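You operate a simulated robot arm through the tools that you are given. There is no shell and no other tool. Be economical: measure what you need, move in short steps, check, and stop when the job is done.

You are at the controls of a simulated robot arm. One attempt, no reset.

JOB
Gauge the red plate's pin and stand the plate in the lane for that height.
Fine: under the gauge, plunger down, back to the loading mark; then the plate stands on its lane of the board.

The check looks at the end state, three seconds after you hand in, the way a careful person would. Anything else that was tipped, shoved, dropped, spilled or broken makes it a failure.

ROBOT AND FRAMES
A 6-joint arm with a two-finger parallel gripper, fixed in place. Base frame: the origin is at the foot of the arm, x ahead of it, y to its left, z up. Readings come in m, rad, newtons and seconds.
Its first joint turns from -1.152 to 1.152 rad. Payload 2.9 kg.
The tool frame sits at the grasp point between the pads (the TCP): z along the fingers, y along the line on which they close. The tips reach 0.03 m beyond it. Largest opening 0.11 m; finger width 0.02, thickness 0.01; the body of the gripper, 0.048 by 0.112 m, starts 0.055 m behind the TCP.
Orientation is that of the tool frame in the base frame, as a unit quaternion [w, x, y, z]. With the fingers straight down and closing along the base's y, the tool's x points along the base's -x, its y along +y and its z along -z.

CONTROLS
- The arm moves only by the tool step_arm. Its argument "plan" is a list of rows, each an object of numbers (a shift or turn left out is 0, a gripper value left out holds the last): "x", "y", "z": the shift along the base's x, y, z in m; "rx", "ry", "rz": the turn, a rotation vector about the base's x, y, z in rad. In form: [{"x": .., "y": .., "z": .., "rx": .., "ry": .., "rz": ..}, ...]. A call has 1 to 8 rows; each row is the pose to reach, as a shift and turn from the pose commanded when the call began. "gripper" is the gripper command, from -1 (shut) to 1 (fully open), values between in proportion, set as the call begins (left out, the last holds). Rows are played at 5 a second. More than 0.05 m and 0.15 rad between two rows, or a gripper value outside its range, and nothing of the call is played. Where a pose cannot be reached the arm comes as near as it can. A force on the tool above 90 N (or 10 N above the force at the start of the call, whichever is more), or a blocked arm, ends the call early, and 0.2 s more pass. Each finger travels about 0.108 m/s and halts on what it meets, pressing with about 34 N; the grip force reading is that of the motor and also rises with nothing between the fingers. The clock runs only during rows and for 0.2 s after the last one: add rows that repeat a pose to give the fingers time. The reply holds the time, the measured pose of the TCP, the force on the tool along the base axes, the opening and the grip force, in the units named above and with some noise, and new pictures: "pictures" is both (left out), scene, wrist or none.
- Cameras (640 x 400 px; columns grow to the right, rows downward): "scene" is fixed at [0.0785, 0.4289, 1.3989]; the picture's right is [-0.77, -0.64, 0.00], its down [-0.27, 0.33, -0.90] and it looks along [0.58, -0.69, -0.43] (base axes); focal length 334 px, centre (320, 200). "wrist" rides on the gripper at [-0.036, 0, -0.057] in the tool frame; the picture's right is [0.00, -1.00, 0.00], its down [0.97, 0.00, -0.24] and it looks along [0.24, 0.00, 0.97] (tool axes); focal length 218 px, centre (320, 200).
- pixel_to_xyz(camera, pixels): there is no depth. For up to 12 entries [column, row, z] of the newest picture of that camera ("zoom" is the newest enlarged one), the place [x, y] in the base frame at which the ray of that pixel passes the height z, good to about 0.002 m. It takes no simulated time.
- close_up(camera, box): a new picture of the part [left, top, right, bottom] of that camera's present view, enlarged. It takes no simulated time.
- finish_job(): hands the job in; it is judged then, once.

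Keep the steps short. Do not move on a guess: measure, check each grasp and each placing, and mend mistakes. In all there are 80 turns and 120 pictures (those below and enlarged ones count). Leave the gripper open and the arm clear of the work at the hand-in unless told otherwise, and finish with a single line.

The tools are called after "Request:" by a JSON object that holds its "op" and its "data". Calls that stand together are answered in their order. step_arm: Moves the arm, as the interface text tells. Its arguments: {"type":"object","properties":{"plan":{"type":"array","items":{"type":"object","properties":{"x":{"type":"number"},"y":{"type":"number"},"z":{"type":"number"},"rx":{"type":"number"},"ry":{"type":"number"},"rz":{"type":"number"}}}},"gripper":{"type":"number"},"pictures":{"type":"string","enum":["both","scene","wrist","none"]}},"required":["plan"]} The other tools are called the same way: pixel_to_xyz (camera, pixels) gives the place at which the rays of pixels pass given heights; close_up (camera, box) takes an enlarged picture of a part of a camera's view; finish_job () hands the job in.

At the start:

```text
time_s: 0.0
tool_pos: [0.3717, -0.1115, 1.292]
orientation: [0.001, 0.0, 1.0, -0.001]
ft_force: [0.0, -0.1, -0.5]
gripper_width: 0.11
finger_force: 0.0
```

scene: 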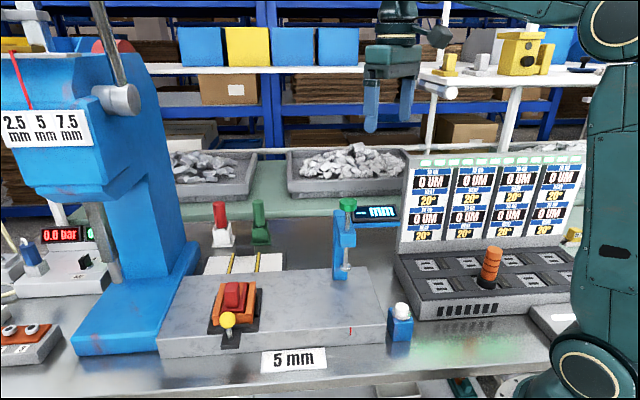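
wrist: 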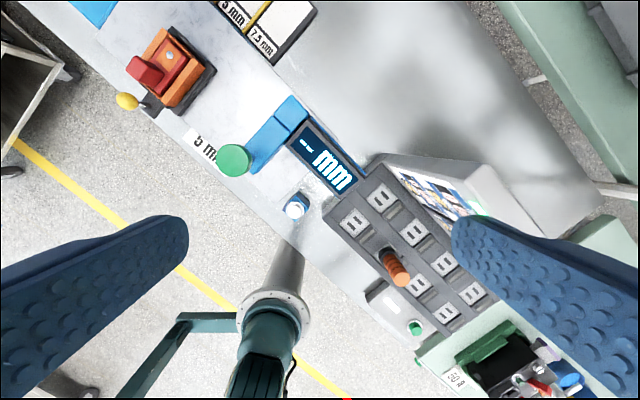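

I see a stone base with an orange/red clamp unit and a yellow knob, a gauge with a green plunger knob, and red and green plates standing behind. I'll enlarge these areas first.

Request:
{"op": "close_up", "data": {"camera": "scene", "box": [150, 180, 430, 375]}}

Request:
{"op": "close_up", "data": {"camera": "wrist", "box": [80, 0, 400, 230]}}

Request:
{"op": "close_up", "data": {"camera": "scene", "box": [0, 60, 280, 280]}}

```text
2.05 times, centred on (290, 278) of scene
```

zoom: 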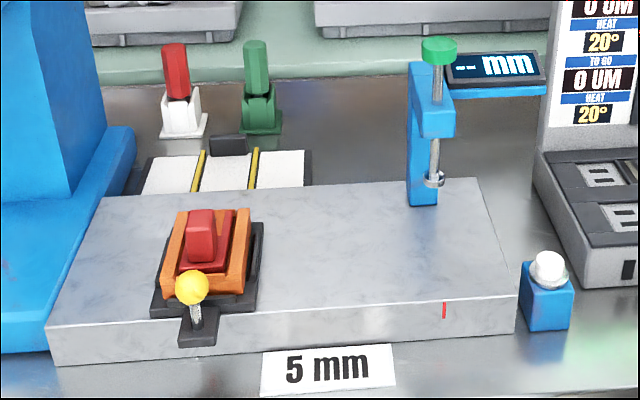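

```text
1.74 times, centred on (240, 115) of wrist
```

zoom: 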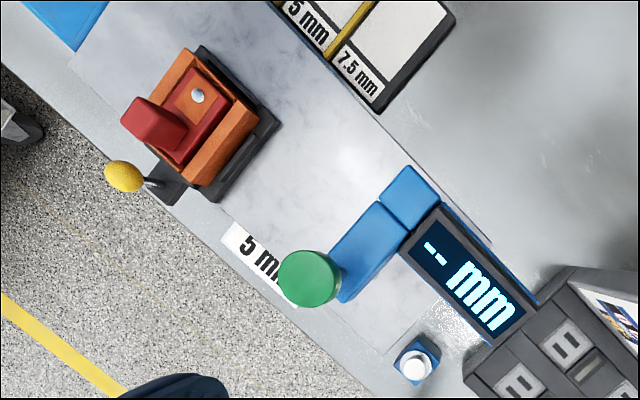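

```text
1.82 times, centred on (140, 170) of scene
```

zoom: 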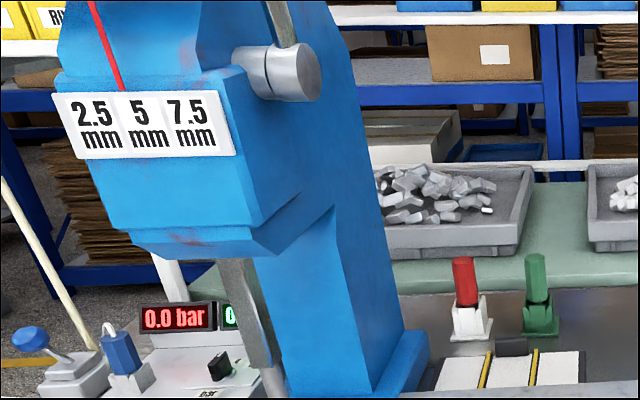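

I'll locate the key features from both cameras at candidate heights so I can triangulate them.

Request:
{"op": "pixel_to_xyz", "data": {"camera": "scene", "pixels": [[160, 356, 0.226], [387, 346, 0.226], [349, 204, 0.4], [349, 204, 0.45], [349, 204, 0.5], [228, 320, 0.3], [228, 320, 0.35], [228, 320, 0.4], [235, 285, 0.3], [235, 285, 0.35], [404, 308, 0.226], [404, 308, 0.3]]}}

Request:
{"op": "pixel_to_xyz", "data": {"camera": "wrist", "pixels": [[233, 160, 0.4], [233, 160, 0.45], [233, 160, 0.5], [126, 101, 0.3], [126, 101, 0.35], [126, 101, 0.4], [145, 70, 0.3], [145, 70, 0.35], [178, 54, 0.3], [296, 209, 0.226], [296, 209, 0.3], [265, 42, 0.226]]}}

```text
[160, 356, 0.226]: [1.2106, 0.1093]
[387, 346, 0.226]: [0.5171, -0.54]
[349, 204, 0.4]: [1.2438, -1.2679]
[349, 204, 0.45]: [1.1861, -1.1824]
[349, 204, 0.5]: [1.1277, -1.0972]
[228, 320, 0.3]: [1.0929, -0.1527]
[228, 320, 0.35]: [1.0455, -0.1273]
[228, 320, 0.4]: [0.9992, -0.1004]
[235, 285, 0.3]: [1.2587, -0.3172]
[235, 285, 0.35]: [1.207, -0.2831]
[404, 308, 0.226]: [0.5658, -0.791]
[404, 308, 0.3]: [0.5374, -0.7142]
```

```text
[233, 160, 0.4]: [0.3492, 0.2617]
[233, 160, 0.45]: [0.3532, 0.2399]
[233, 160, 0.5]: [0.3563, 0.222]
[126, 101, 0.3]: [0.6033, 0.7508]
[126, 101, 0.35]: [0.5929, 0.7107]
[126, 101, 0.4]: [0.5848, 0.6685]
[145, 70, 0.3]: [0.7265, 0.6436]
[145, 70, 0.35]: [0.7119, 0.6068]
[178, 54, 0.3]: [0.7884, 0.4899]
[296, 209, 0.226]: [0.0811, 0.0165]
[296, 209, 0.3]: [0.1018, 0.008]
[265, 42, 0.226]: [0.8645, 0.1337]
```

Triangulating the two views puts the green knob near z≈1.14 and the yellow ball near z≈0.97. So the table is much higher than 0.226. I'll measure more points at realistic heights before moving.

Request:
{"op": "pixel_to_xyz", "data": {"camera": "scene", "pixels": [[160, 356, 0.85], [160, 356, 0.9], [387, 346, 0.85], [387, 346, 0.9], [75, 352, 0.85], [200, 245, 0.85], [200, 245, 0.9], [85, 195, 1.1], [85, 195, 1.2], [283, 253, 0.85], [283, 253, 0.9], [205, 255, 0.87]]}}

Request:
{"op": "pixel_to_xyz", "data": {"camera": "wrist", "pixels": [[313, 15, 0.85], [313, 15, 0.9], [270, 64, 0.85], [270, 64, 0.9], [115, 5, 0.9], [115, 5, 0.85], [179, 49, 0.9], [179, 49, 0.95], [155, 62, 0.95], [145, 70, 0.97], [145, 70, 1.0], [305, 108, 0.9]]}}

```text
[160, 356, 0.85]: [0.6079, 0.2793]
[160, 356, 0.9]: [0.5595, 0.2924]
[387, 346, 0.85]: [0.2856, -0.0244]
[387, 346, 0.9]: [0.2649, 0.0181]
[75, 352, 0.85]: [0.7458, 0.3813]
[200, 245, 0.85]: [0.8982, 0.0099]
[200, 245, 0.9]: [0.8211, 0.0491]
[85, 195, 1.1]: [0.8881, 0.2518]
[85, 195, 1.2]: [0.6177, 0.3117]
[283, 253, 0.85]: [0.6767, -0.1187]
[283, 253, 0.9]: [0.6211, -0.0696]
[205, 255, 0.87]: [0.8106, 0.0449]
```

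```text
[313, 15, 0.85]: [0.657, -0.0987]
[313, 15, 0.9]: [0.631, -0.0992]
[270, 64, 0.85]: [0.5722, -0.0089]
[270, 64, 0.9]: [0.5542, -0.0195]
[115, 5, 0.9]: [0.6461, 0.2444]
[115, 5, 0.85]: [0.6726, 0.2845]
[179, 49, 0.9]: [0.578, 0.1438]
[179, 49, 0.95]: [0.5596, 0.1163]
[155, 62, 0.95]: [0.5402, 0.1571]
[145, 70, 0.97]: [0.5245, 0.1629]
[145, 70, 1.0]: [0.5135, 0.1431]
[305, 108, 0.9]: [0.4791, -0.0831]
```

The table is at z≈0.86 and the stone's long axis runs along about (0.73, 0.69). I'll move at the current height toward the sled for a better overhead view, staying short of the press head.

Request:
{"op": "step_arm", "data": {"plan": [{"x": 0.03, "y": 0.035}, {"x": 0.06, "y": 0.07}, {"x": 0.09, "y": 0.105}, {"x": 0.12, "y": 0.14}, {"x": 0.13, "y": 0.16}, {"x": 0.13, "y": 0.16}]}}

```text
time_s: 1.4
tool_pos: [0.5042, 0.0496, 1.2928]
orientation: [0.0, 0.0, 1.0, -0.002]
ft_force: [-0.3, 1.0, 0.0]
gripper_width: 0.1098
finger_force: 0.0
```

scene: 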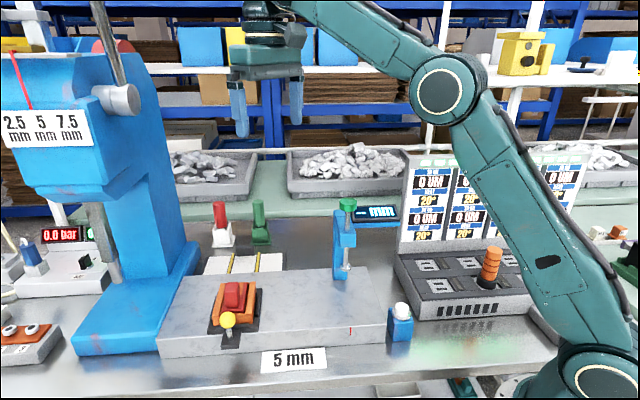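
wrist: 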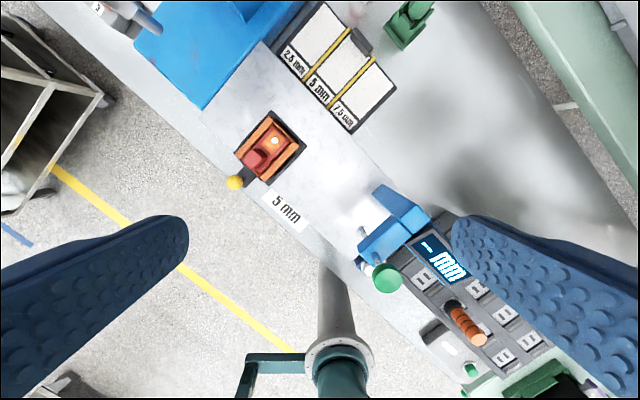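

Now I have a good overhead view. I'll enlarge the sled, the board and the gauge.

Request:
{"op": "close_up", "data": {"camera": "wrist", "box": [200, 90, 328, 170]}}

Request:
{"op": "close_up", "data": {"camera": "wrist", "box": [220, 0, 460, 150]}}

Request:
{"op": "close_up", "data": {"camera": "scene", "box": [300, 180, 428, 360]}}

Request:
{"op": "close_up", "data": {"camera": "scene", "box": [190, 265, 286, 360]}}

```text
5.00 times, centred on (264, 130) of wrist
```

zoom: 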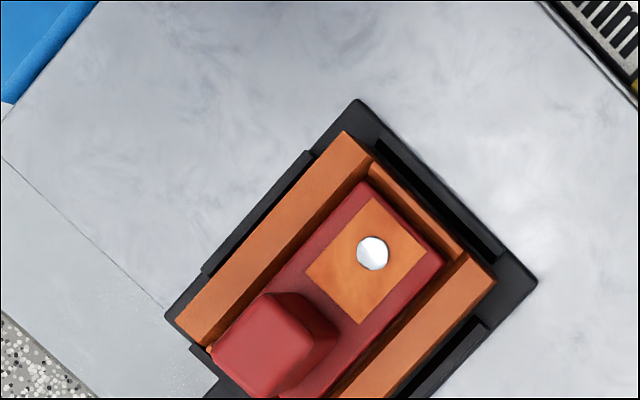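

```text
2.67 times, centred on (340, 75) of wrist
```

zoom: 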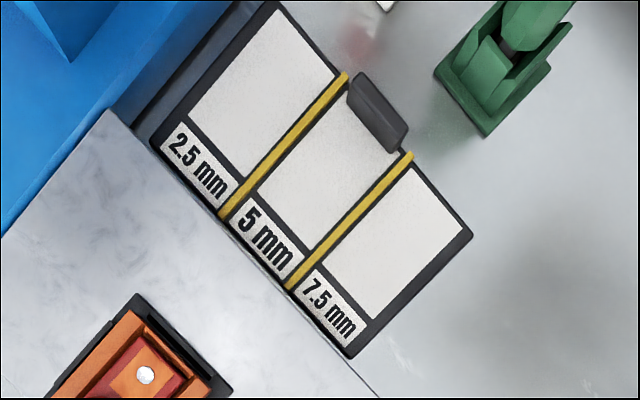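

```text
2.22 times, centred on (364, 270) of scene
```

zoom: 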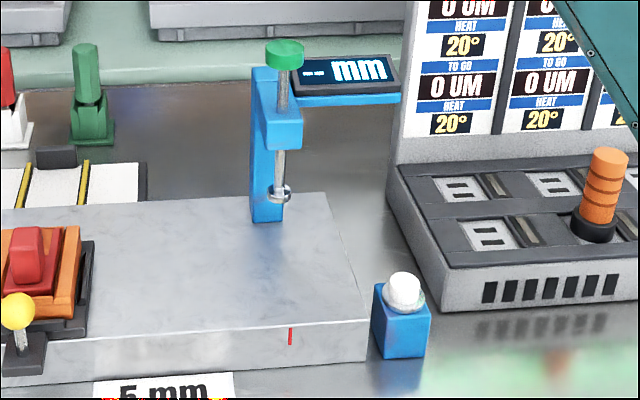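

```text
4.21 times, centred on (238, 312) of scene
```

zoom: 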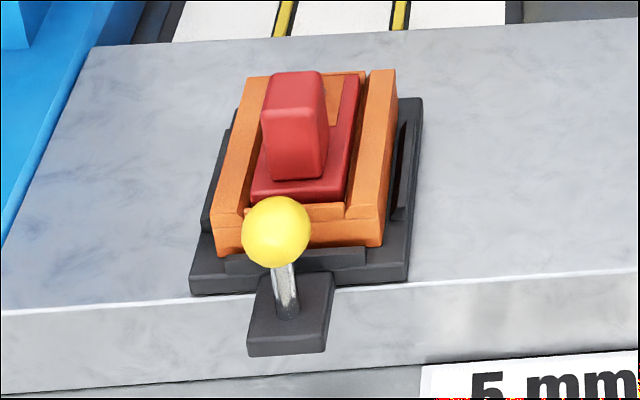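

I'll triangulate the ball, the handle top, the plunger knob and the stone's top corner, each at two heights.

Request:
{"op": "pixel_to_xyz", "data": {"camera": "scene", "pixels": [[228, 320, 0.9], [228, 320, 1.0], [232.5, 283, 0.9], [232.5, 283, 1.0], [348, 204, 1.1], [348, 204, 1.2], [184, 275.7, 0.85], [184, 275.7, 0.95], [350.5, 328, 0.85], [350.5, 328, 0.95], [401, 308, 0.9], [401, 308, 0.95]]}}

Request:
{"op": "pixel_to_xyz", "data": {"camera": "wrist", "pixels": [[235, 183, 0.9], [235, 183, 1.0], [252.4, 159, 0.9], [252.4, 159, 1.0], [387, 278, 1.1], [387, 278, 1.2], [261.3, 41.3, 0.85], [261.3, 41.3, 0.95], [274.4, 140.6, 0.9], [274.4, 140.6, 1.0], [271, 110, 0.9], [307.5, 146.3, 0.9]]}}

```text
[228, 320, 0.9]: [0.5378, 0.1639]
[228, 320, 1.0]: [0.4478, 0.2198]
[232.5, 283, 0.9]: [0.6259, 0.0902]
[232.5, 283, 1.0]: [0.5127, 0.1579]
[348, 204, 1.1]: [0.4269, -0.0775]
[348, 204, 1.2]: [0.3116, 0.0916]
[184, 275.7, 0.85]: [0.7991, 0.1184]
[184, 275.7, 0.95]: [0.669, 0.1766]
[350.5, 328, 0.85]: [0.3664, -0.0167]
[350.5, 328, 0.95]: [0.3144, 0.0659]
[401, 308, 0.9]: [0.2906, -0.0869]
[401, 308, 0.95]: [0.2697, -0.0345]
```

```text
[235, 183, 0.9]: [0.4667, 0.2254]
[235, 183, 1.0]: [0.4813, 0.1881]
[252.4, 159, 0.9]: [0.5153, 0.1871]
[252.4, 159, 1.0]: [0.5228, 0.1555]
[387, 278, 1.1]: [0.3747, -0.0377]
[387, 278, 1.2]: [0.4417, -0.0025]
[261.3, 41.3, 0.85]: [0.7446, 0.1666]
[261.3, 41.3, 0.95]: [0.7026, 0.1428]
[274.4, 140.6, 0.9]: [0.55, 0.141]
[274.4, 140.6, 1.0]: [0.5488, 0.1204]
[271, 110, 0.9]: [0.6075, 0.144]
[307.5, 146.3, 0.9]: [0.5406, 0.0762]
```

Results:
- ball (0.477, 0.201, 0.967)
- handle top (0.522, 0.157, 0.995)
- pin about (0.550, 0.132)
- knob (0.394, −0.027, 1.13)
- stone top z≈0.91

The travel direction is e≈(−0.695, −0.72), and the pin-to-plunger distance along it is about 0.223 m. Next I'll turn the tool so the fingers close along the travel direction, and go above the ball.

Request:
{"op": "step_arm", "data": {"plan": [{"x": -0.004, "y": 0.02, "z": -0.015, "rz": -0.1}, {"x": -0.008, "y": 0.04, "z": -0.03, "rz": -0.2}, {"x": -0.011, "y": 0.06, "z": -0.05, "rz": -0.3}, {"x": -0.015, "y": 0.08, "z": -0.07, "rz": -0.4}, {"x": -0.018, "y": 0.1, "z": -0.09, "rz": -0.5}, {"x": -0.022, "y": 0.12, "z": -0.11, "rz": -0.6}, {"x": -0.025, "y": 0.14, "z": -0.13, "rz": -0.7}, {"x": -0.027, "y": 0.151, "z": -0.15, "rz": -0.768}]}}

```text
time_s: 3.2
tool_pos: [0.4731, 0.2008, 1.1388]
orientation: [-0.001, 0.376, 0.927, -0.001]
ft_force: [0.2, 0.4, -0.4]
gripper_width: 0.1101
finger_force: 0.1
```

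scene: 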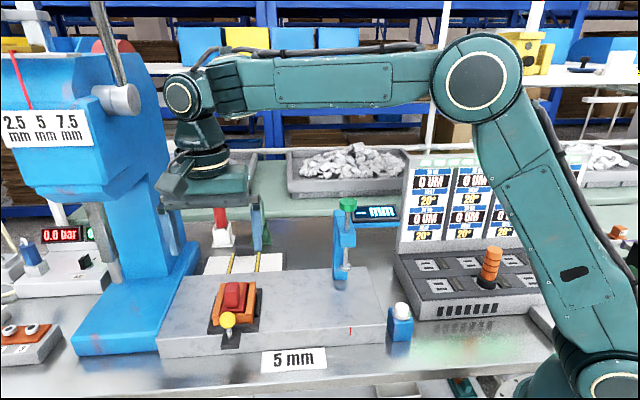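
wrist: 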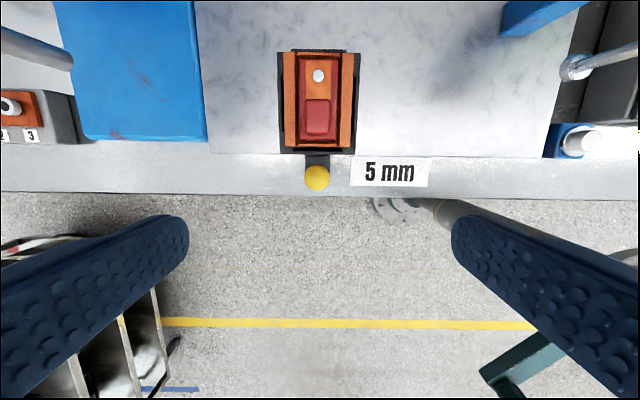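

The tool is aligned with the stone. I'll refine the ball, sled and pin positions from here.

Request:
{"op": "pixel_to_xyz", "data": {"camera": "wrist", "pixels": [[317, 179, 0.967], [318, 75, 0.945], [318, 103, 0.995], [281, 150, 0.92], [353, 153, 0.92], [200, 140, 0.91], [550, 155, 0.91], [300, 155, 0.91], [330, 155, 0.91], [390, 172, 0.86]]}}

Request:
{"op": "close_up", "data": {"camera": "wrist", "box": [240, 30, 400, 200]}}

```text
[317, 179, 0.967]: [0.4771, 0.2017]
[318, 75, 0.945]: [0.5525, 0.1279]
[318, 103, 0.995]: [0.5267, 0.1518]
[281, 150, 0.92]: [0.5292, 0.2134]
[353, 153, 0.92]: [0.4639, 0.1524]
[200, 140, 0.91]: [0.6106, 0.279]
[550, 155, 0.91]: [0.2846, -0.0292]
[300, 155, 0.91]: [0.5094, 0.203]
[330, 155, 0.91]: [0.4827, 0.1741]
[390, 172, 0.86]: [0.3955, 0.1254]
```

```text
2.35 times, centred on (320, 115) of wrist
```

zoom: 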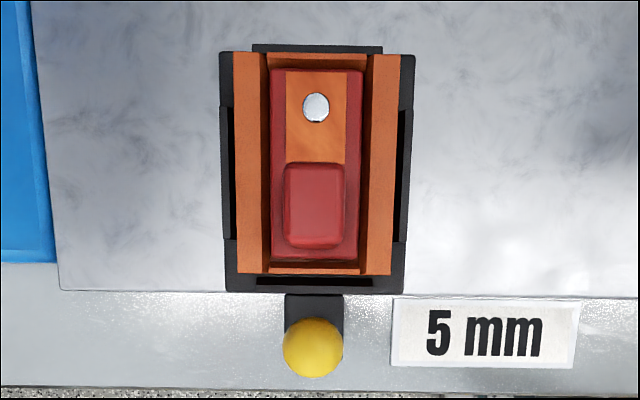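

The sled and stone sit about 1° off the tool yaw, so the stone is at 45°. I'll add that small turn and go down over the ball with the fingers open.

Request:
{"op": "step_arm", "data": {"plan": [{"x": 0.003, "y": 0.001, "z": -0.04, "rz": -0.015}, {"x": 0.003, "y": 0.001, "z": -0.08, "rz": -0.015}, {"x": 0.003, "y": 0.001, "z": -0.12, "rz": -0.015}, {"x": 0.003, "y": 0.001, "z": -0.15, "rz": -0.015}, {"x": 0.003, "y": 0.001, "z": -0.17, "rz": -0.015}, {"x": 0.003, "y": 0.001, "z": -0.17, "rz": -0.015}]}}

```text
time_s: 4.6
tool_pos: [0.4761, 0.2001, 0.9718]
orientation: [0.0, 0.381, 0.925, -0.001]
ft_force: [0.4, 0.7, -0.2]
gripper_width: 0.1101
finger_force: 0.1
```

scene: 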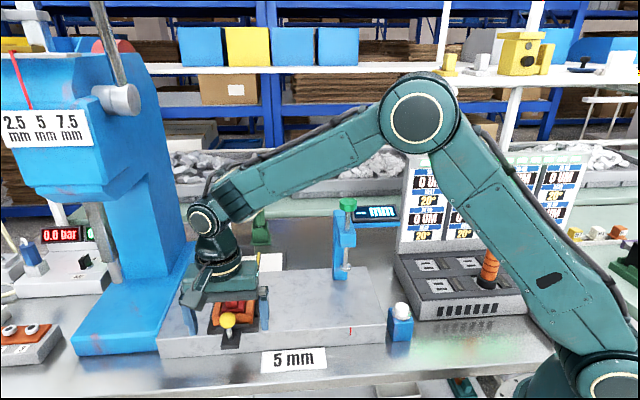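
wrist: 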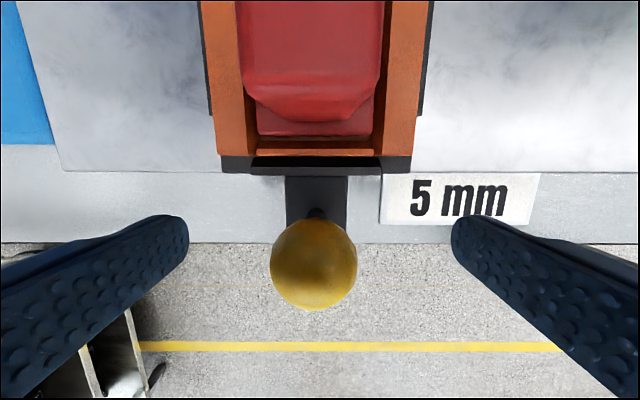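

The ball at (314, 262) lies about 2 mm left and 3 mm ahead of the TCP. I'll correct that and close on it.

Request:
{"op": "step_arm", "data": {"plan": [{"x": 0.003, "y": -0.001}, {"x": 0.003, "y": -0.001}], "pictures": "none"}}

Request:
{"op": "step_arm", "data": {"plan": [{}, {}, {}, {}, {}], "gripper": -1}}

```text
time_s: 5.2
tool_pos: [0.4794, 0.1994, 0.972]
orientation: [0.0, 0.381, 0.925, -0.001]
ft_force: [0.0, 0.6, -0.3]
gripper_width: 0.1102
finger_force: 0.0
```

```text
time_s: 6.4
tool_pos: [0.479, 0.1996, 0.9711]
orientation: [0.001, 0.381, 0.924, -0.001]
ft_force: [-0.1, -0.9, -1.1]
gripper_width: 0.0277
finger_force: 44.9
```

scene: 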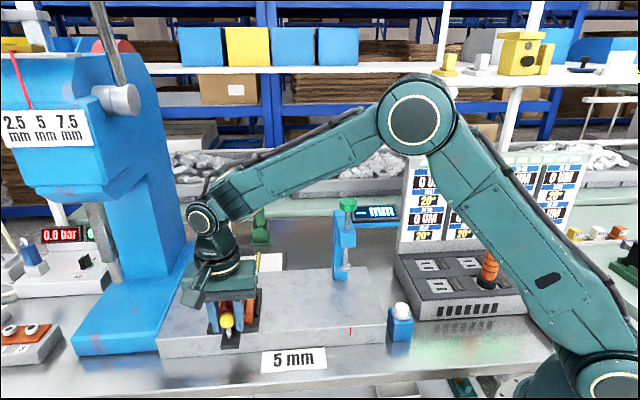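
wrist: 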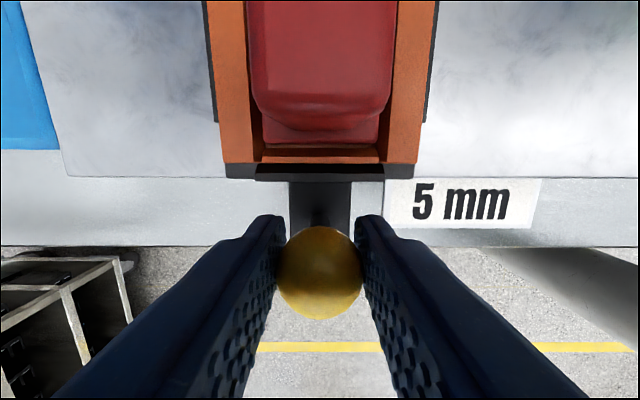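

The ball is held at 27.7 mm opening; the start reference TCP is (0.479, 0.1996). I'll move a short test of 4 cm along the travel direction.

Request:
{"op": "step_arm", "data": {"plan": [{"x": -0.005, "y": -0.005}, {"x": -0.01, "y": -0.01}, {"x": -0.015, "y": -0.015}, {"x": -0.02, "y": -0.02}, {"x": -0.025, "y": -0.025}, {"x": -0.03, "y": -0.03}]}}

```text
time_s: 7.8
tool_pos: [0.4519, 0.1706, 0.972]
orientation: [0.0, 0.381, 0.925, -0.001]
ft_force: [-0.6, 3.1, -0.3]
gripper_width: 0.0276
finger_force: 45.3
```

scene: 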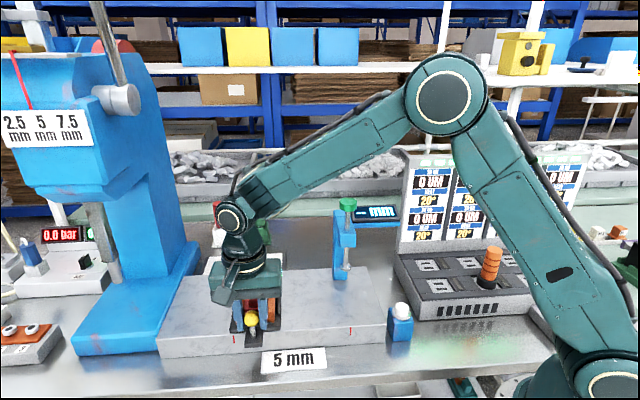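
wrist: 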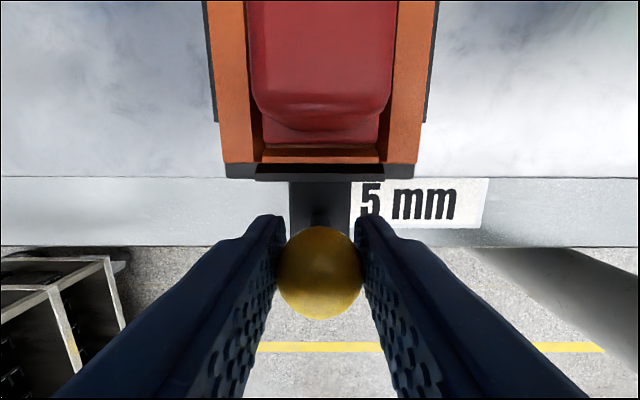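

The sled slides freely, and a red loading tick has appeared at scene (233, 340). I'll enlarge both ticks to measure them.

Request:
{"op": "close_up", "data": {"camera": "scene", "box": [210, 290, 370, 390]}}

```text
4.00 times, centred on (290, 340) of scene
```

zoom: 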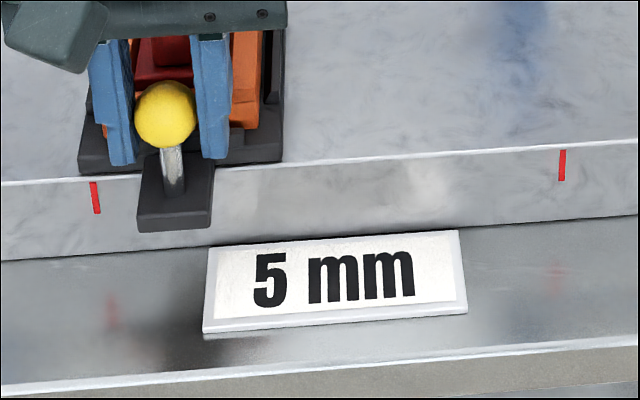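

Request:
{"op": "pixel_to_xyz", "data": {"camera": "zoom", "pixels": [[94, 182, 0.908], [562, 150, 0.908], [97, 213, 0.895], [0, 182, 0.91], [639, 141, 0.91]]}}

```text
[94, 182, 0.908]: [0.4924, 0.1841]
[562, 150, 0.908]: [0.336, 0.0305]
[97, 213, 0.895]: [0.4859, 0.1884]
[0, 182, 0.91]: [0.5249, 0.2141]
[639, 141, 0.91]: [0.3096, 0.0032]
```

The ticks are (−0.156, −0.154) apart, about 0.22 m. The sled has done 0.03 per axis, so 0.1255 per axis remains. I'll go most of the way gently.

Request:
{"op": "step_arm", "data": {"plan": [{"x": -0.012, "y": -0.012}, {"x": -0.024, "y": -0.024}, {"x": -0.036, "y": -0.036}, {"x": -0.048, "y": -0.048}, {"x": -0.06, "y": -0.06}, {"x": -0.072, "y": -0.072}, {"x": -0.08, "y": -0.08}]}}

```text
time_s: 9.4
tool_pos: [0.3688, 0.0899, 0.9716]
orientation: [0.003, 0.383, 0.924, 0.0]
ft_force: [7.2, -6.8, 26.9]
gripper_width: 0.0273
finger_force: 44.4
```

scene: 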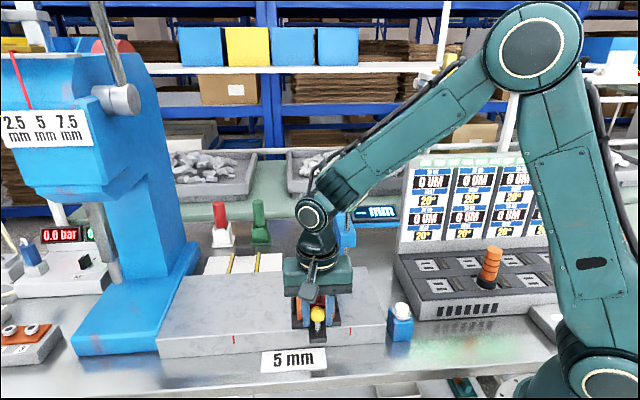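
wrist: 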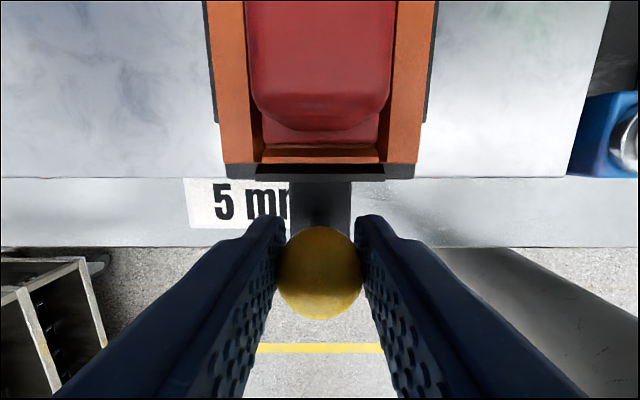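

The force has risen to 27 N upward. I'll hold still and look closely before going on.

Request:
{"op": "step_arm", "data": {"plan": [{}, {}], "pictures": "none"}}

Request:
{"op": "close_up", "data": {"camera": "scene", "box": [260, 180, 420, 380]}}

```text
time_s: 10.0
tool_pos: [0.3697, 0.0896, 0.9717]
orientation: [0.003, 0.382, 0.924, 0.0]
ft_force: [9.5, -11.3, 29.7]
gripper_width: 0.0278
finger_force: 45.6
```

```text
2.00 times, centred on (340, 280) of scene
```

zoom: 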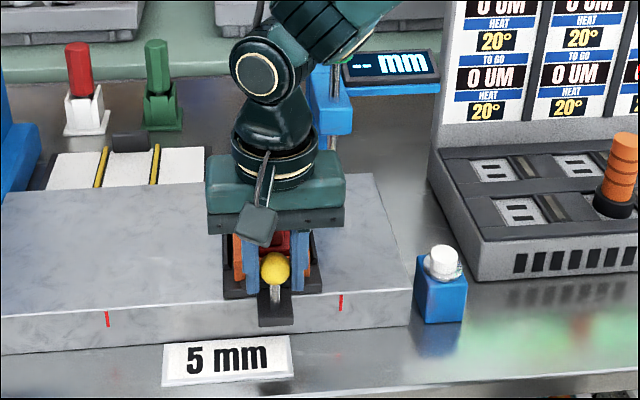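

The force is persistent. The sled is steady, so I'll open the fingers slightly to see whether the load is grip stress or a contact elsewhere.

Request:
{"op": "step_arm", "data": {"plan": [{}, {}], "gripper": -0.3, "pictures": "both"}}

```text
time_s: 10.6
tool_pos: [0.3676, 0.0908, 0.9705]
orientation: [0.0, 0.381, 0.925, -0.001]
ft_force: [0.2, -0.5, 0.6]
gripper_width: 0.0387
finger_force: 0.2
```

scene: 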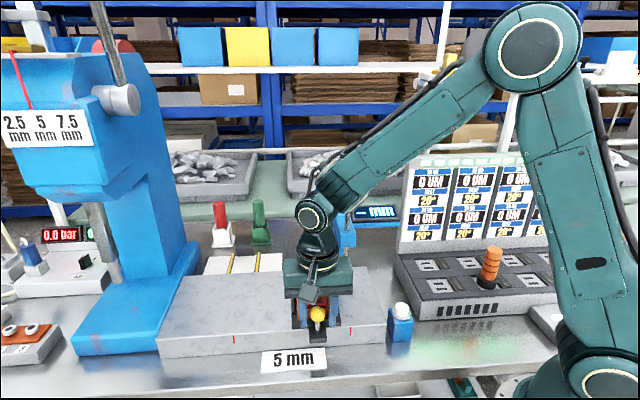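
wrist: 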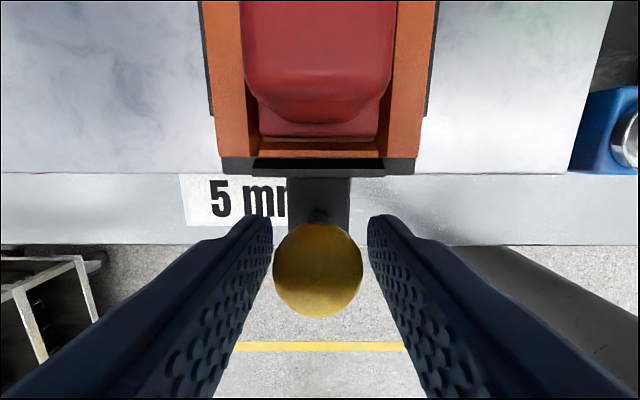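

The load was only grip stress, because the sled runs on its own guide. I'll push it with the fingers loosely around the ball, shifting 2 mm toward the stone, in two stages.

Request:
{"op": "step_arm", "data": {"plan": [{"x": 0.001, "y": -0.001}, {"x": -0.003, "y": -0.006}, {"x": -0.007, "y": -0.011}, {"x": -0.012, "y": -0.016}, {"x": -0.017, "y": -0.021}, {"x": -0.022, "y": -0.026}], "gripper": -0.42}}

Request:
{"op": "close_up", "data": {"camera": "scene", "box": [260, 180, 420, 360]}}

```text
time_s: 12.0
tool_pos: [0.349, 0.0624, 0.9721]
orientation: [0.001, 0.382, 0.924, -0.001]
ft_force: [-0.9, 0.9, 0.1]
gripper_width: 0.0325
finger_force: 0.0
```

scene: 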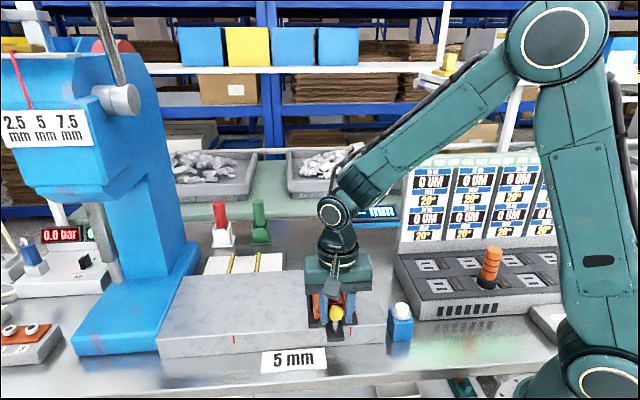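
wrist: 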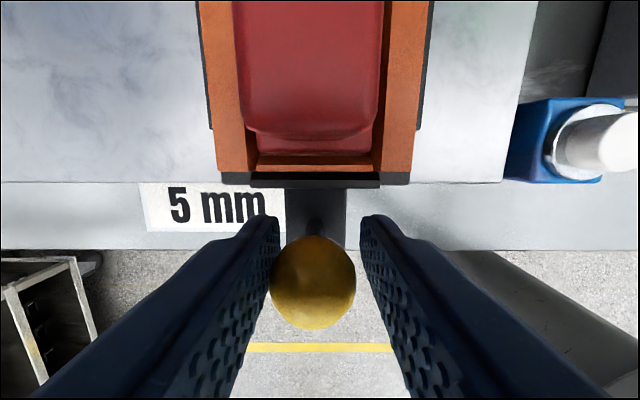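

```text
2.22 times, centred on (340, 270) of scene
```

zoom: 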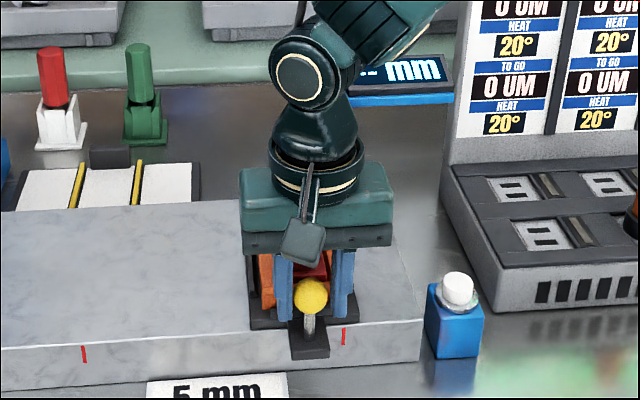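

The sled slides without load and the tongue is about 15 px short of the tick. I'll push the remaining roughly 3.3 cm.

Request:
{"op": "step_arm", "data": {"plan": [{"x": -0.006, "y": -0.004}, {"x": -0.011, "y": -0.008}, {"x": -0.016, "y": -0.012}, {"x": -0.02, "y": -0.016}, {"x": -0.023, "y": -0.02}, {"x": -0.0245, "y": -0.021}, {"x": -0.0245, "y": -0.021}]}}

Request:
{"op": "close_up", "data": {"camera": "scene", "box": [300, 270, 420, 360]}}

```text
time_s: 13.6
tool_pos: [0.3236, 0.0433, 0.9731]
orientation: [0.0, 0.381, 0.925, -0.001]
ft_force: [0.8, -0.1, 0.6]
gripper_width: 0.0319
finger_force: 0.0
```

scene: 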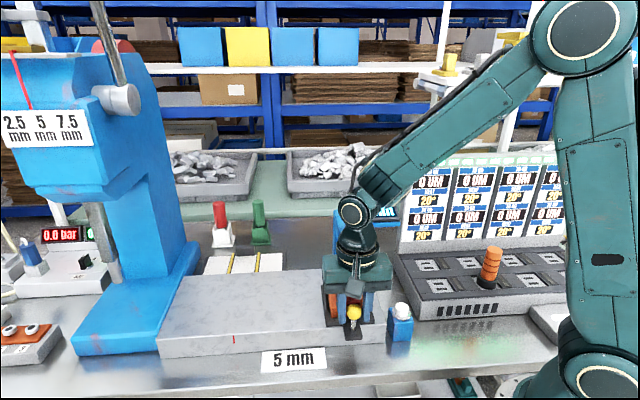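
wrist: 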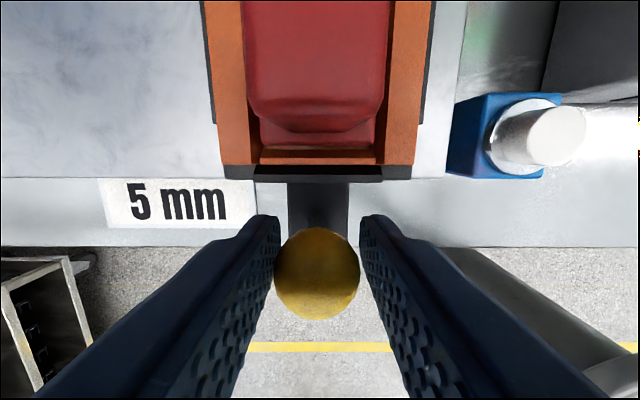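

```text
4.44 times, centred on (360, 315) of scene
```

zoom: 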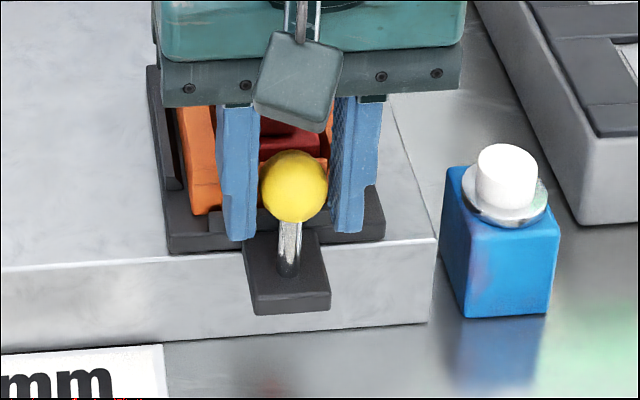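

By TCP reading the sled has travelled 0.219 m, which matches the tick spacing. I'll open the fingers a bit, rise straight up and inspect the alignment.

Request:
{"op": "step_arm", "data": {"plan": [{}, {"z": 0.02}, {"z": 0.05}, {"z": 0.09}, {"z": 0.13}, {"z": 0.17}, {"x": -0.01, "y": 0.01, "z": 0.2}], "gripper": 0.0}}

Request:
{"op": "close_up", "data": {"camera": "scene", "box": [290, 240, 418, 360]}}

```text
time_s: 15.2
tool_pos: [0.3145, 0.0521, 1.1732]
orientation: [0.0, 0.382, 0.924, -0.001]
ft_force: [-1.0, 0.2, -0.9]
gripper_width: 0.0552
finger_force: 0.0
```

scene: 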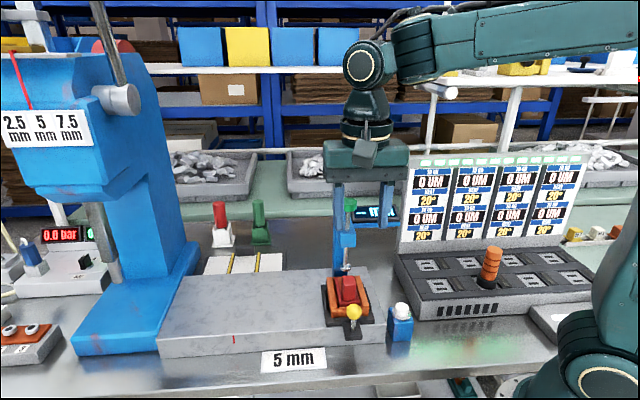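
wrist: 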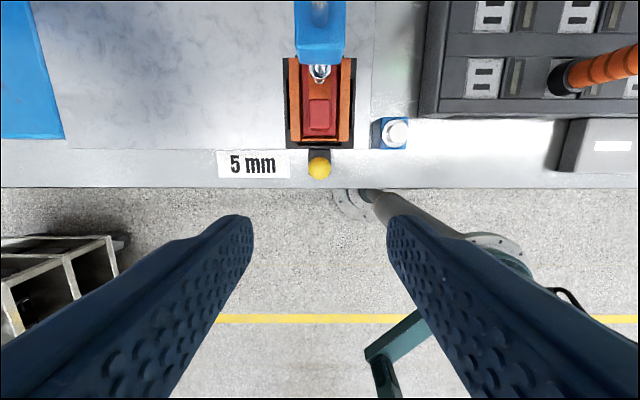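

```text
3.33 times, centred on (354, 300) of scene
```

zoom: 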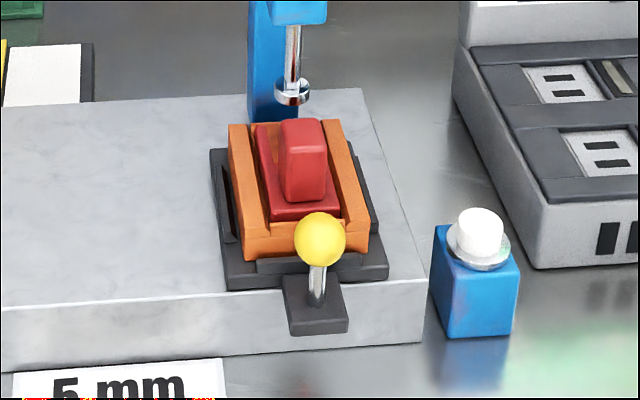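

Request:
{"op": "close_up", "data": {"camera": "wrist", "box": [270, 0, 398, 80]}}

Request:
{"op": "pixel_to_xyz", "data": {"camera": "wrist", "pixels": [[319, 168, 0.967], [320, 72, 0.96], [320, 72, 0.95], [319, 9, 1.13], [320, 12, 1.12]]}}

```text
5.00 times, centred on (334, 40) of wrist
```

zoom: 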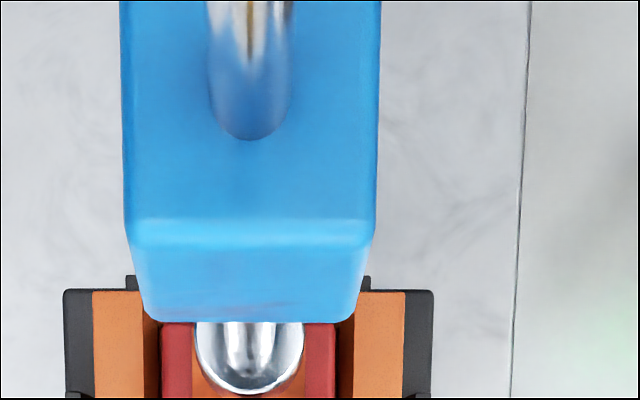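

```text
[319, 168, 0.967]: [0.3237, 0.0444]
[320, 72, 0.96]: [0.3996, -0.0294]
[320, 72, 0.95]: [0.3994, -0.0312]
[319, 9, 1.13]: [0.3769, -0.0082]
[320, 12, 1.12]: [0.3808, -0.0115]
```

From the wrist view, the plunger, the sled centre and the ball line up (columns 320, 319 and 319). I'll shut the fingers, rise, and move over the green knob at about (0.394, −0.028).

Request:
{"op": "step_arm", "data": {"plan": [{"z": 0.04}, {"z": 0.07}, {"x": 0.02, "y": -0.02, "z": 0.07}, {"x": 0.04, "y": -0.04, "z": 0.07}, {"x": 0.06, "y": -0.06, "z": 0.07}, {"x": 0.08, "y": -0.08, "z": 0.07}, {"x": 0.08, "y": -0.08, "z": 0.07}], "gripper": -1}}

Request:
{"op": "close_up", "data": {"camera": "scene", "box": [290, 120, 418, 300]}}

```text
time_s: 16.8
tool_pos: [0.3951, -0.0247, 1.2406]
orientation: [0.001, 0.381, 0.925, -0.001]
ft_force: [0.2, -0.4, 0.4]
gripper_width: 0.0001
finger_force: 34.3
```

scene: 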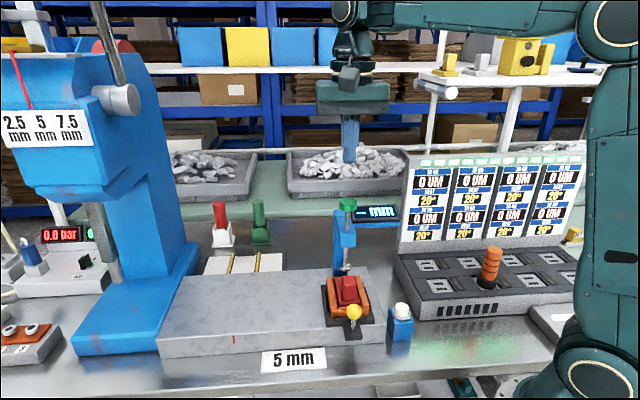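
wrist: 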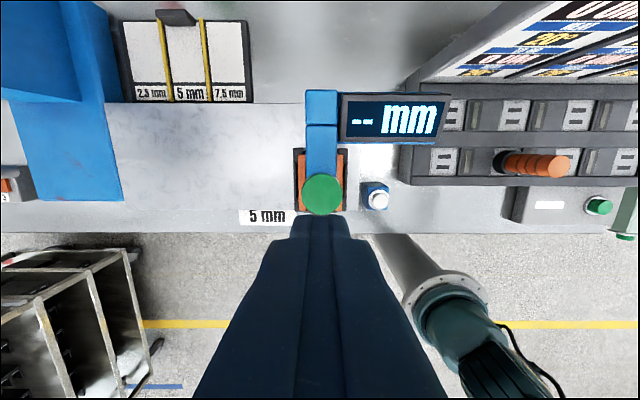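

```text
2.22 times, centred on (354, 210) of scene
```

zoom: 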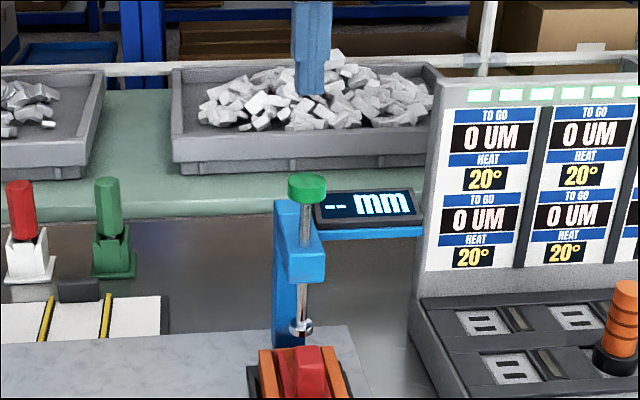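

Request:
{"op": "pixel_to_xyz", "data": {"camera": "wrist", "pixels": [[322, 194, 1.135], [322, 194, 1.14], [322, 194, 1.125], [134, 92, 0.87], [121, 100, 0.87], [246, 101, 0.87]]}}

Request:
{"op": "pixel_to_xyz", "data": {"camera": "scene", "pixels": [[348, 201, 1.13], [348, 201, 1.14]]}}

```text
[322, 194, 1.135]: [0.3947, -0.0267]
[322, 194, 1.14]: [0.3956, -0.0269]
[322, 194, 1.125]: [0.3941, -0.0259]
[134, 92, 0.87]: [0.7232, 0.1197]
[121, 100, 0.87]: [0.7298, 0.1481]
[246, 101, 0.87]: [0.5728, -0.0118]
```

```text
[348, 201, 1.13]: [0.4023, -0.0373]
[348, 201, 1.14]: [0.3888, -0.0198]
```

The knob is at (0.395, −0.0265) and directly under the fingertips. I'll go down to just above its top (z≈1.136, so TCP ≈1.178), then in small steps.

Request:
{"op": "step_arm", "data": {"plan": [{"y": -0.002, "z": -0.03}, {"y": -0.002, "z": -0.058}, {"y": -0.002, "z": -0.065}, {"y": -0.002, "z": -0.07}, {"y": -0.002, "z": -0.074}]}}

```text
time_s: 18.0
tool_pos: [0.3952, -0.0298, 1.1668]
orientation: [0.001, 0.381, 0.924, 0.0]
ft_force: [0.2, -0.2, 0.2]
gripper_width: 0.0
finger_force: 34.2
```

scene: 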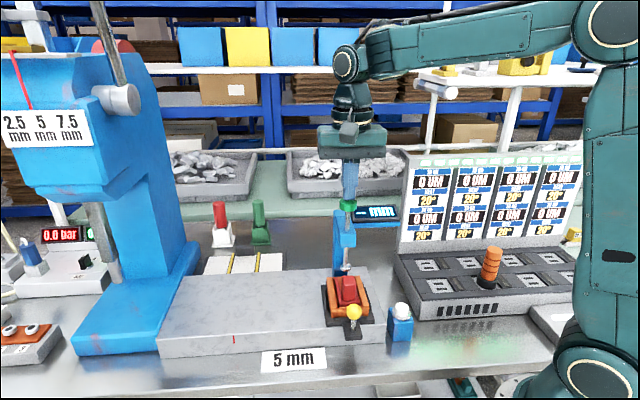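
wrist: 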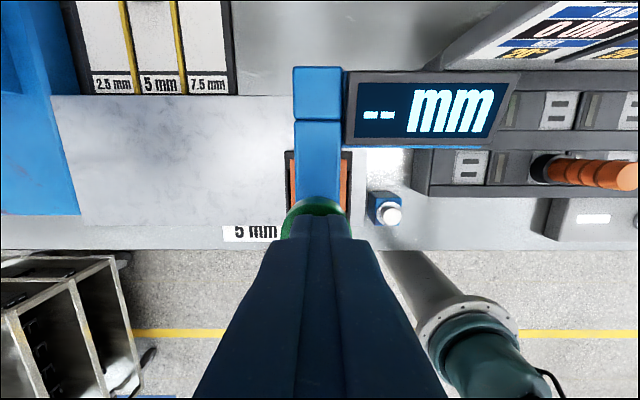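

Fingertips are at the knob with no force yet. I'll go down another 10 mm in small steps.

Request:
{"op": "step_arm", "data": {"plan": [{"z": -0.003, "y": 0.001}, {"z": -0.006, "y": 0.001}, {"z": -0.01, "y": 0.001}]}}

```text
time_s: 18.8
tool_pos: [0.3931, -0.0279, 1.1583]
orientation: [0.0, 0.381, 0.925, 0.0]
ft_force: [-0.8, 0.1, 0.3]
gripper_width: 0.0002
finger_force: 34.0
```

scene: 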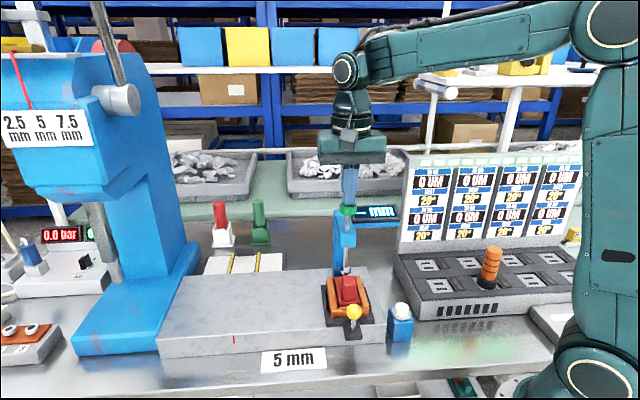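
wrist: 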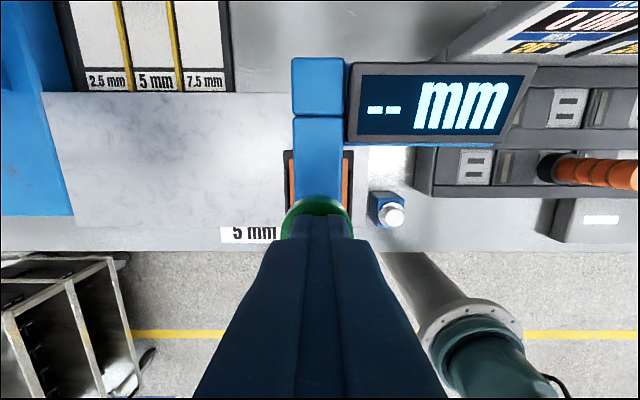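

The knob appears to be following the fingers down with little force. I'll continue in small steps.

Request:
{"op": "step_arm", "data": {"plan": [{"z": -0.003}, {"z": -0.006}, {"z": -0.009}, {"z": -0.012}]}}

Request:
{"op": "close_up", "data": {"camera": "scene", "box": [310, 180, 406, 300]}}

```text
time_s: 19.8
tool_pos: [0.3933, -0.025, 1.1451]
orientation: [0.001, 0.381, 0.925, -0.001]
ft_force: [0.3, -0.4, 1.1]
gripper_width: 0.0
finger_force: 33.4
```

scene: 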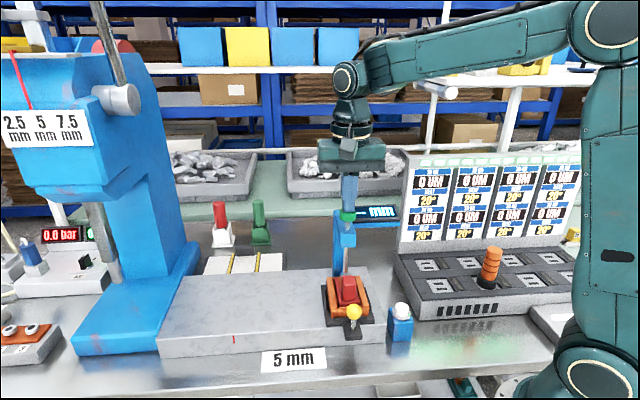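
wrist: 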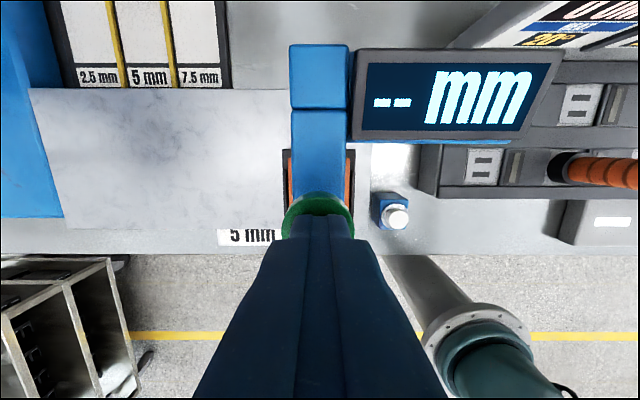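

```text
3.33 times, centred on (358, 240) of scene
```

zoom: 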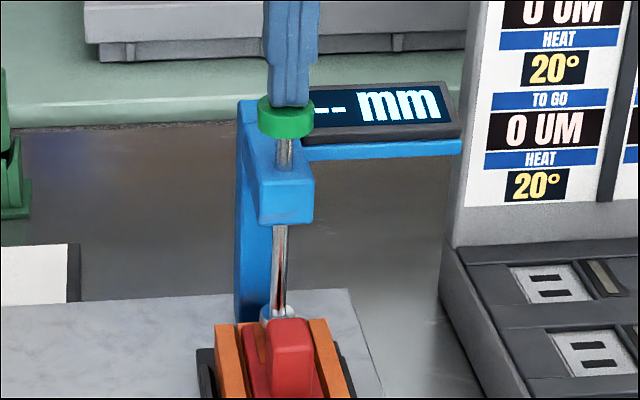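

The plunger is moving down and there is travel left. I'll continue slowly.

Request:
{"op": "step_arm", "data": {"plan": [{"z": -0.002}, {"z": -0.004}, {"z": -0.006}, {"z": -0.008}], "pictures": "wrist"}}

```text
time_s: 20.8
tool_pos: [0.3949, -0.0277, 1.1368]
orientation: [0.0, 0.382, 0.924, -0.001]
ft_force: [0.4, -0.8, 1.0]
gripper_width: 0.0003
finger_force: 33.7
```

wrist: 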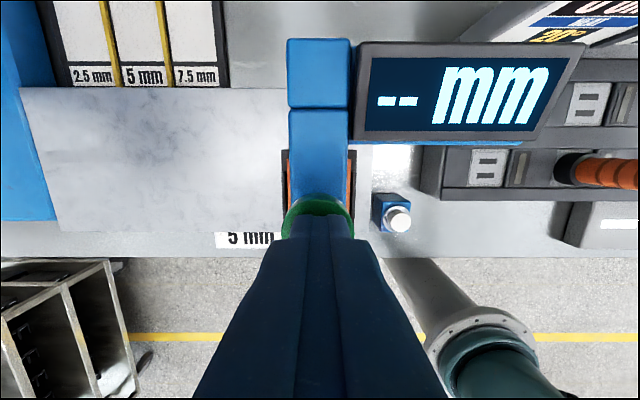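

Request:
{"op": "step_arm", "data": {"plan": [{"z": -0.002}, {"z": -0.004}, {"z": -0.006}], "pictures": "wrist"}}

Request:
{"op": "close_up", "data": {"camera": "scene", "box": [310, 190, 406, 310]}}

```text
time_s: 21.6
tool_pos: [0.3944, -0.0267, 1.1347]
orientation: [0.003, 0.381, 0.925, 0.001]
ft_force: [-6.9, 2.3, 38.0]
gripper_width: 0.0
finger_force: 34.2
```

wrist: 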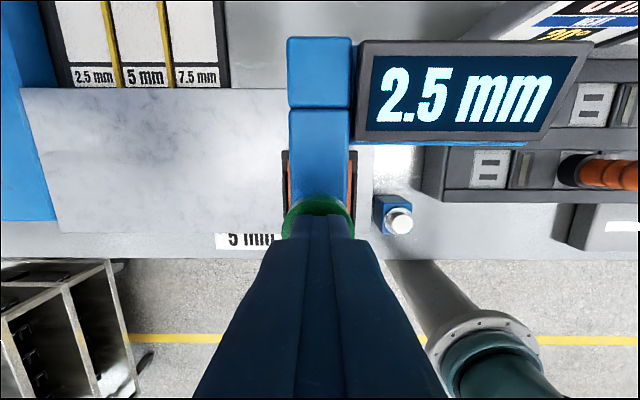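

```text
3.33 times, centred on (358, 250) of scene
```

zoom: 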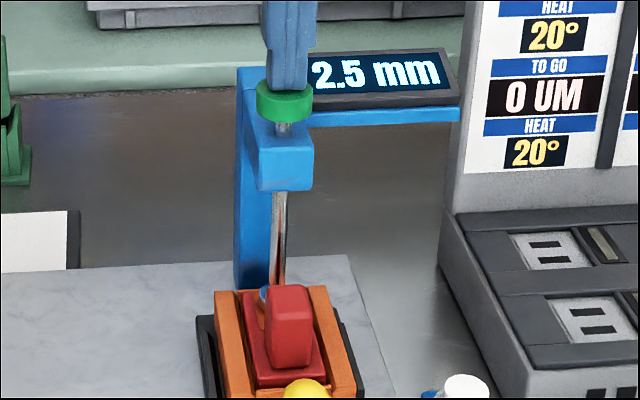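

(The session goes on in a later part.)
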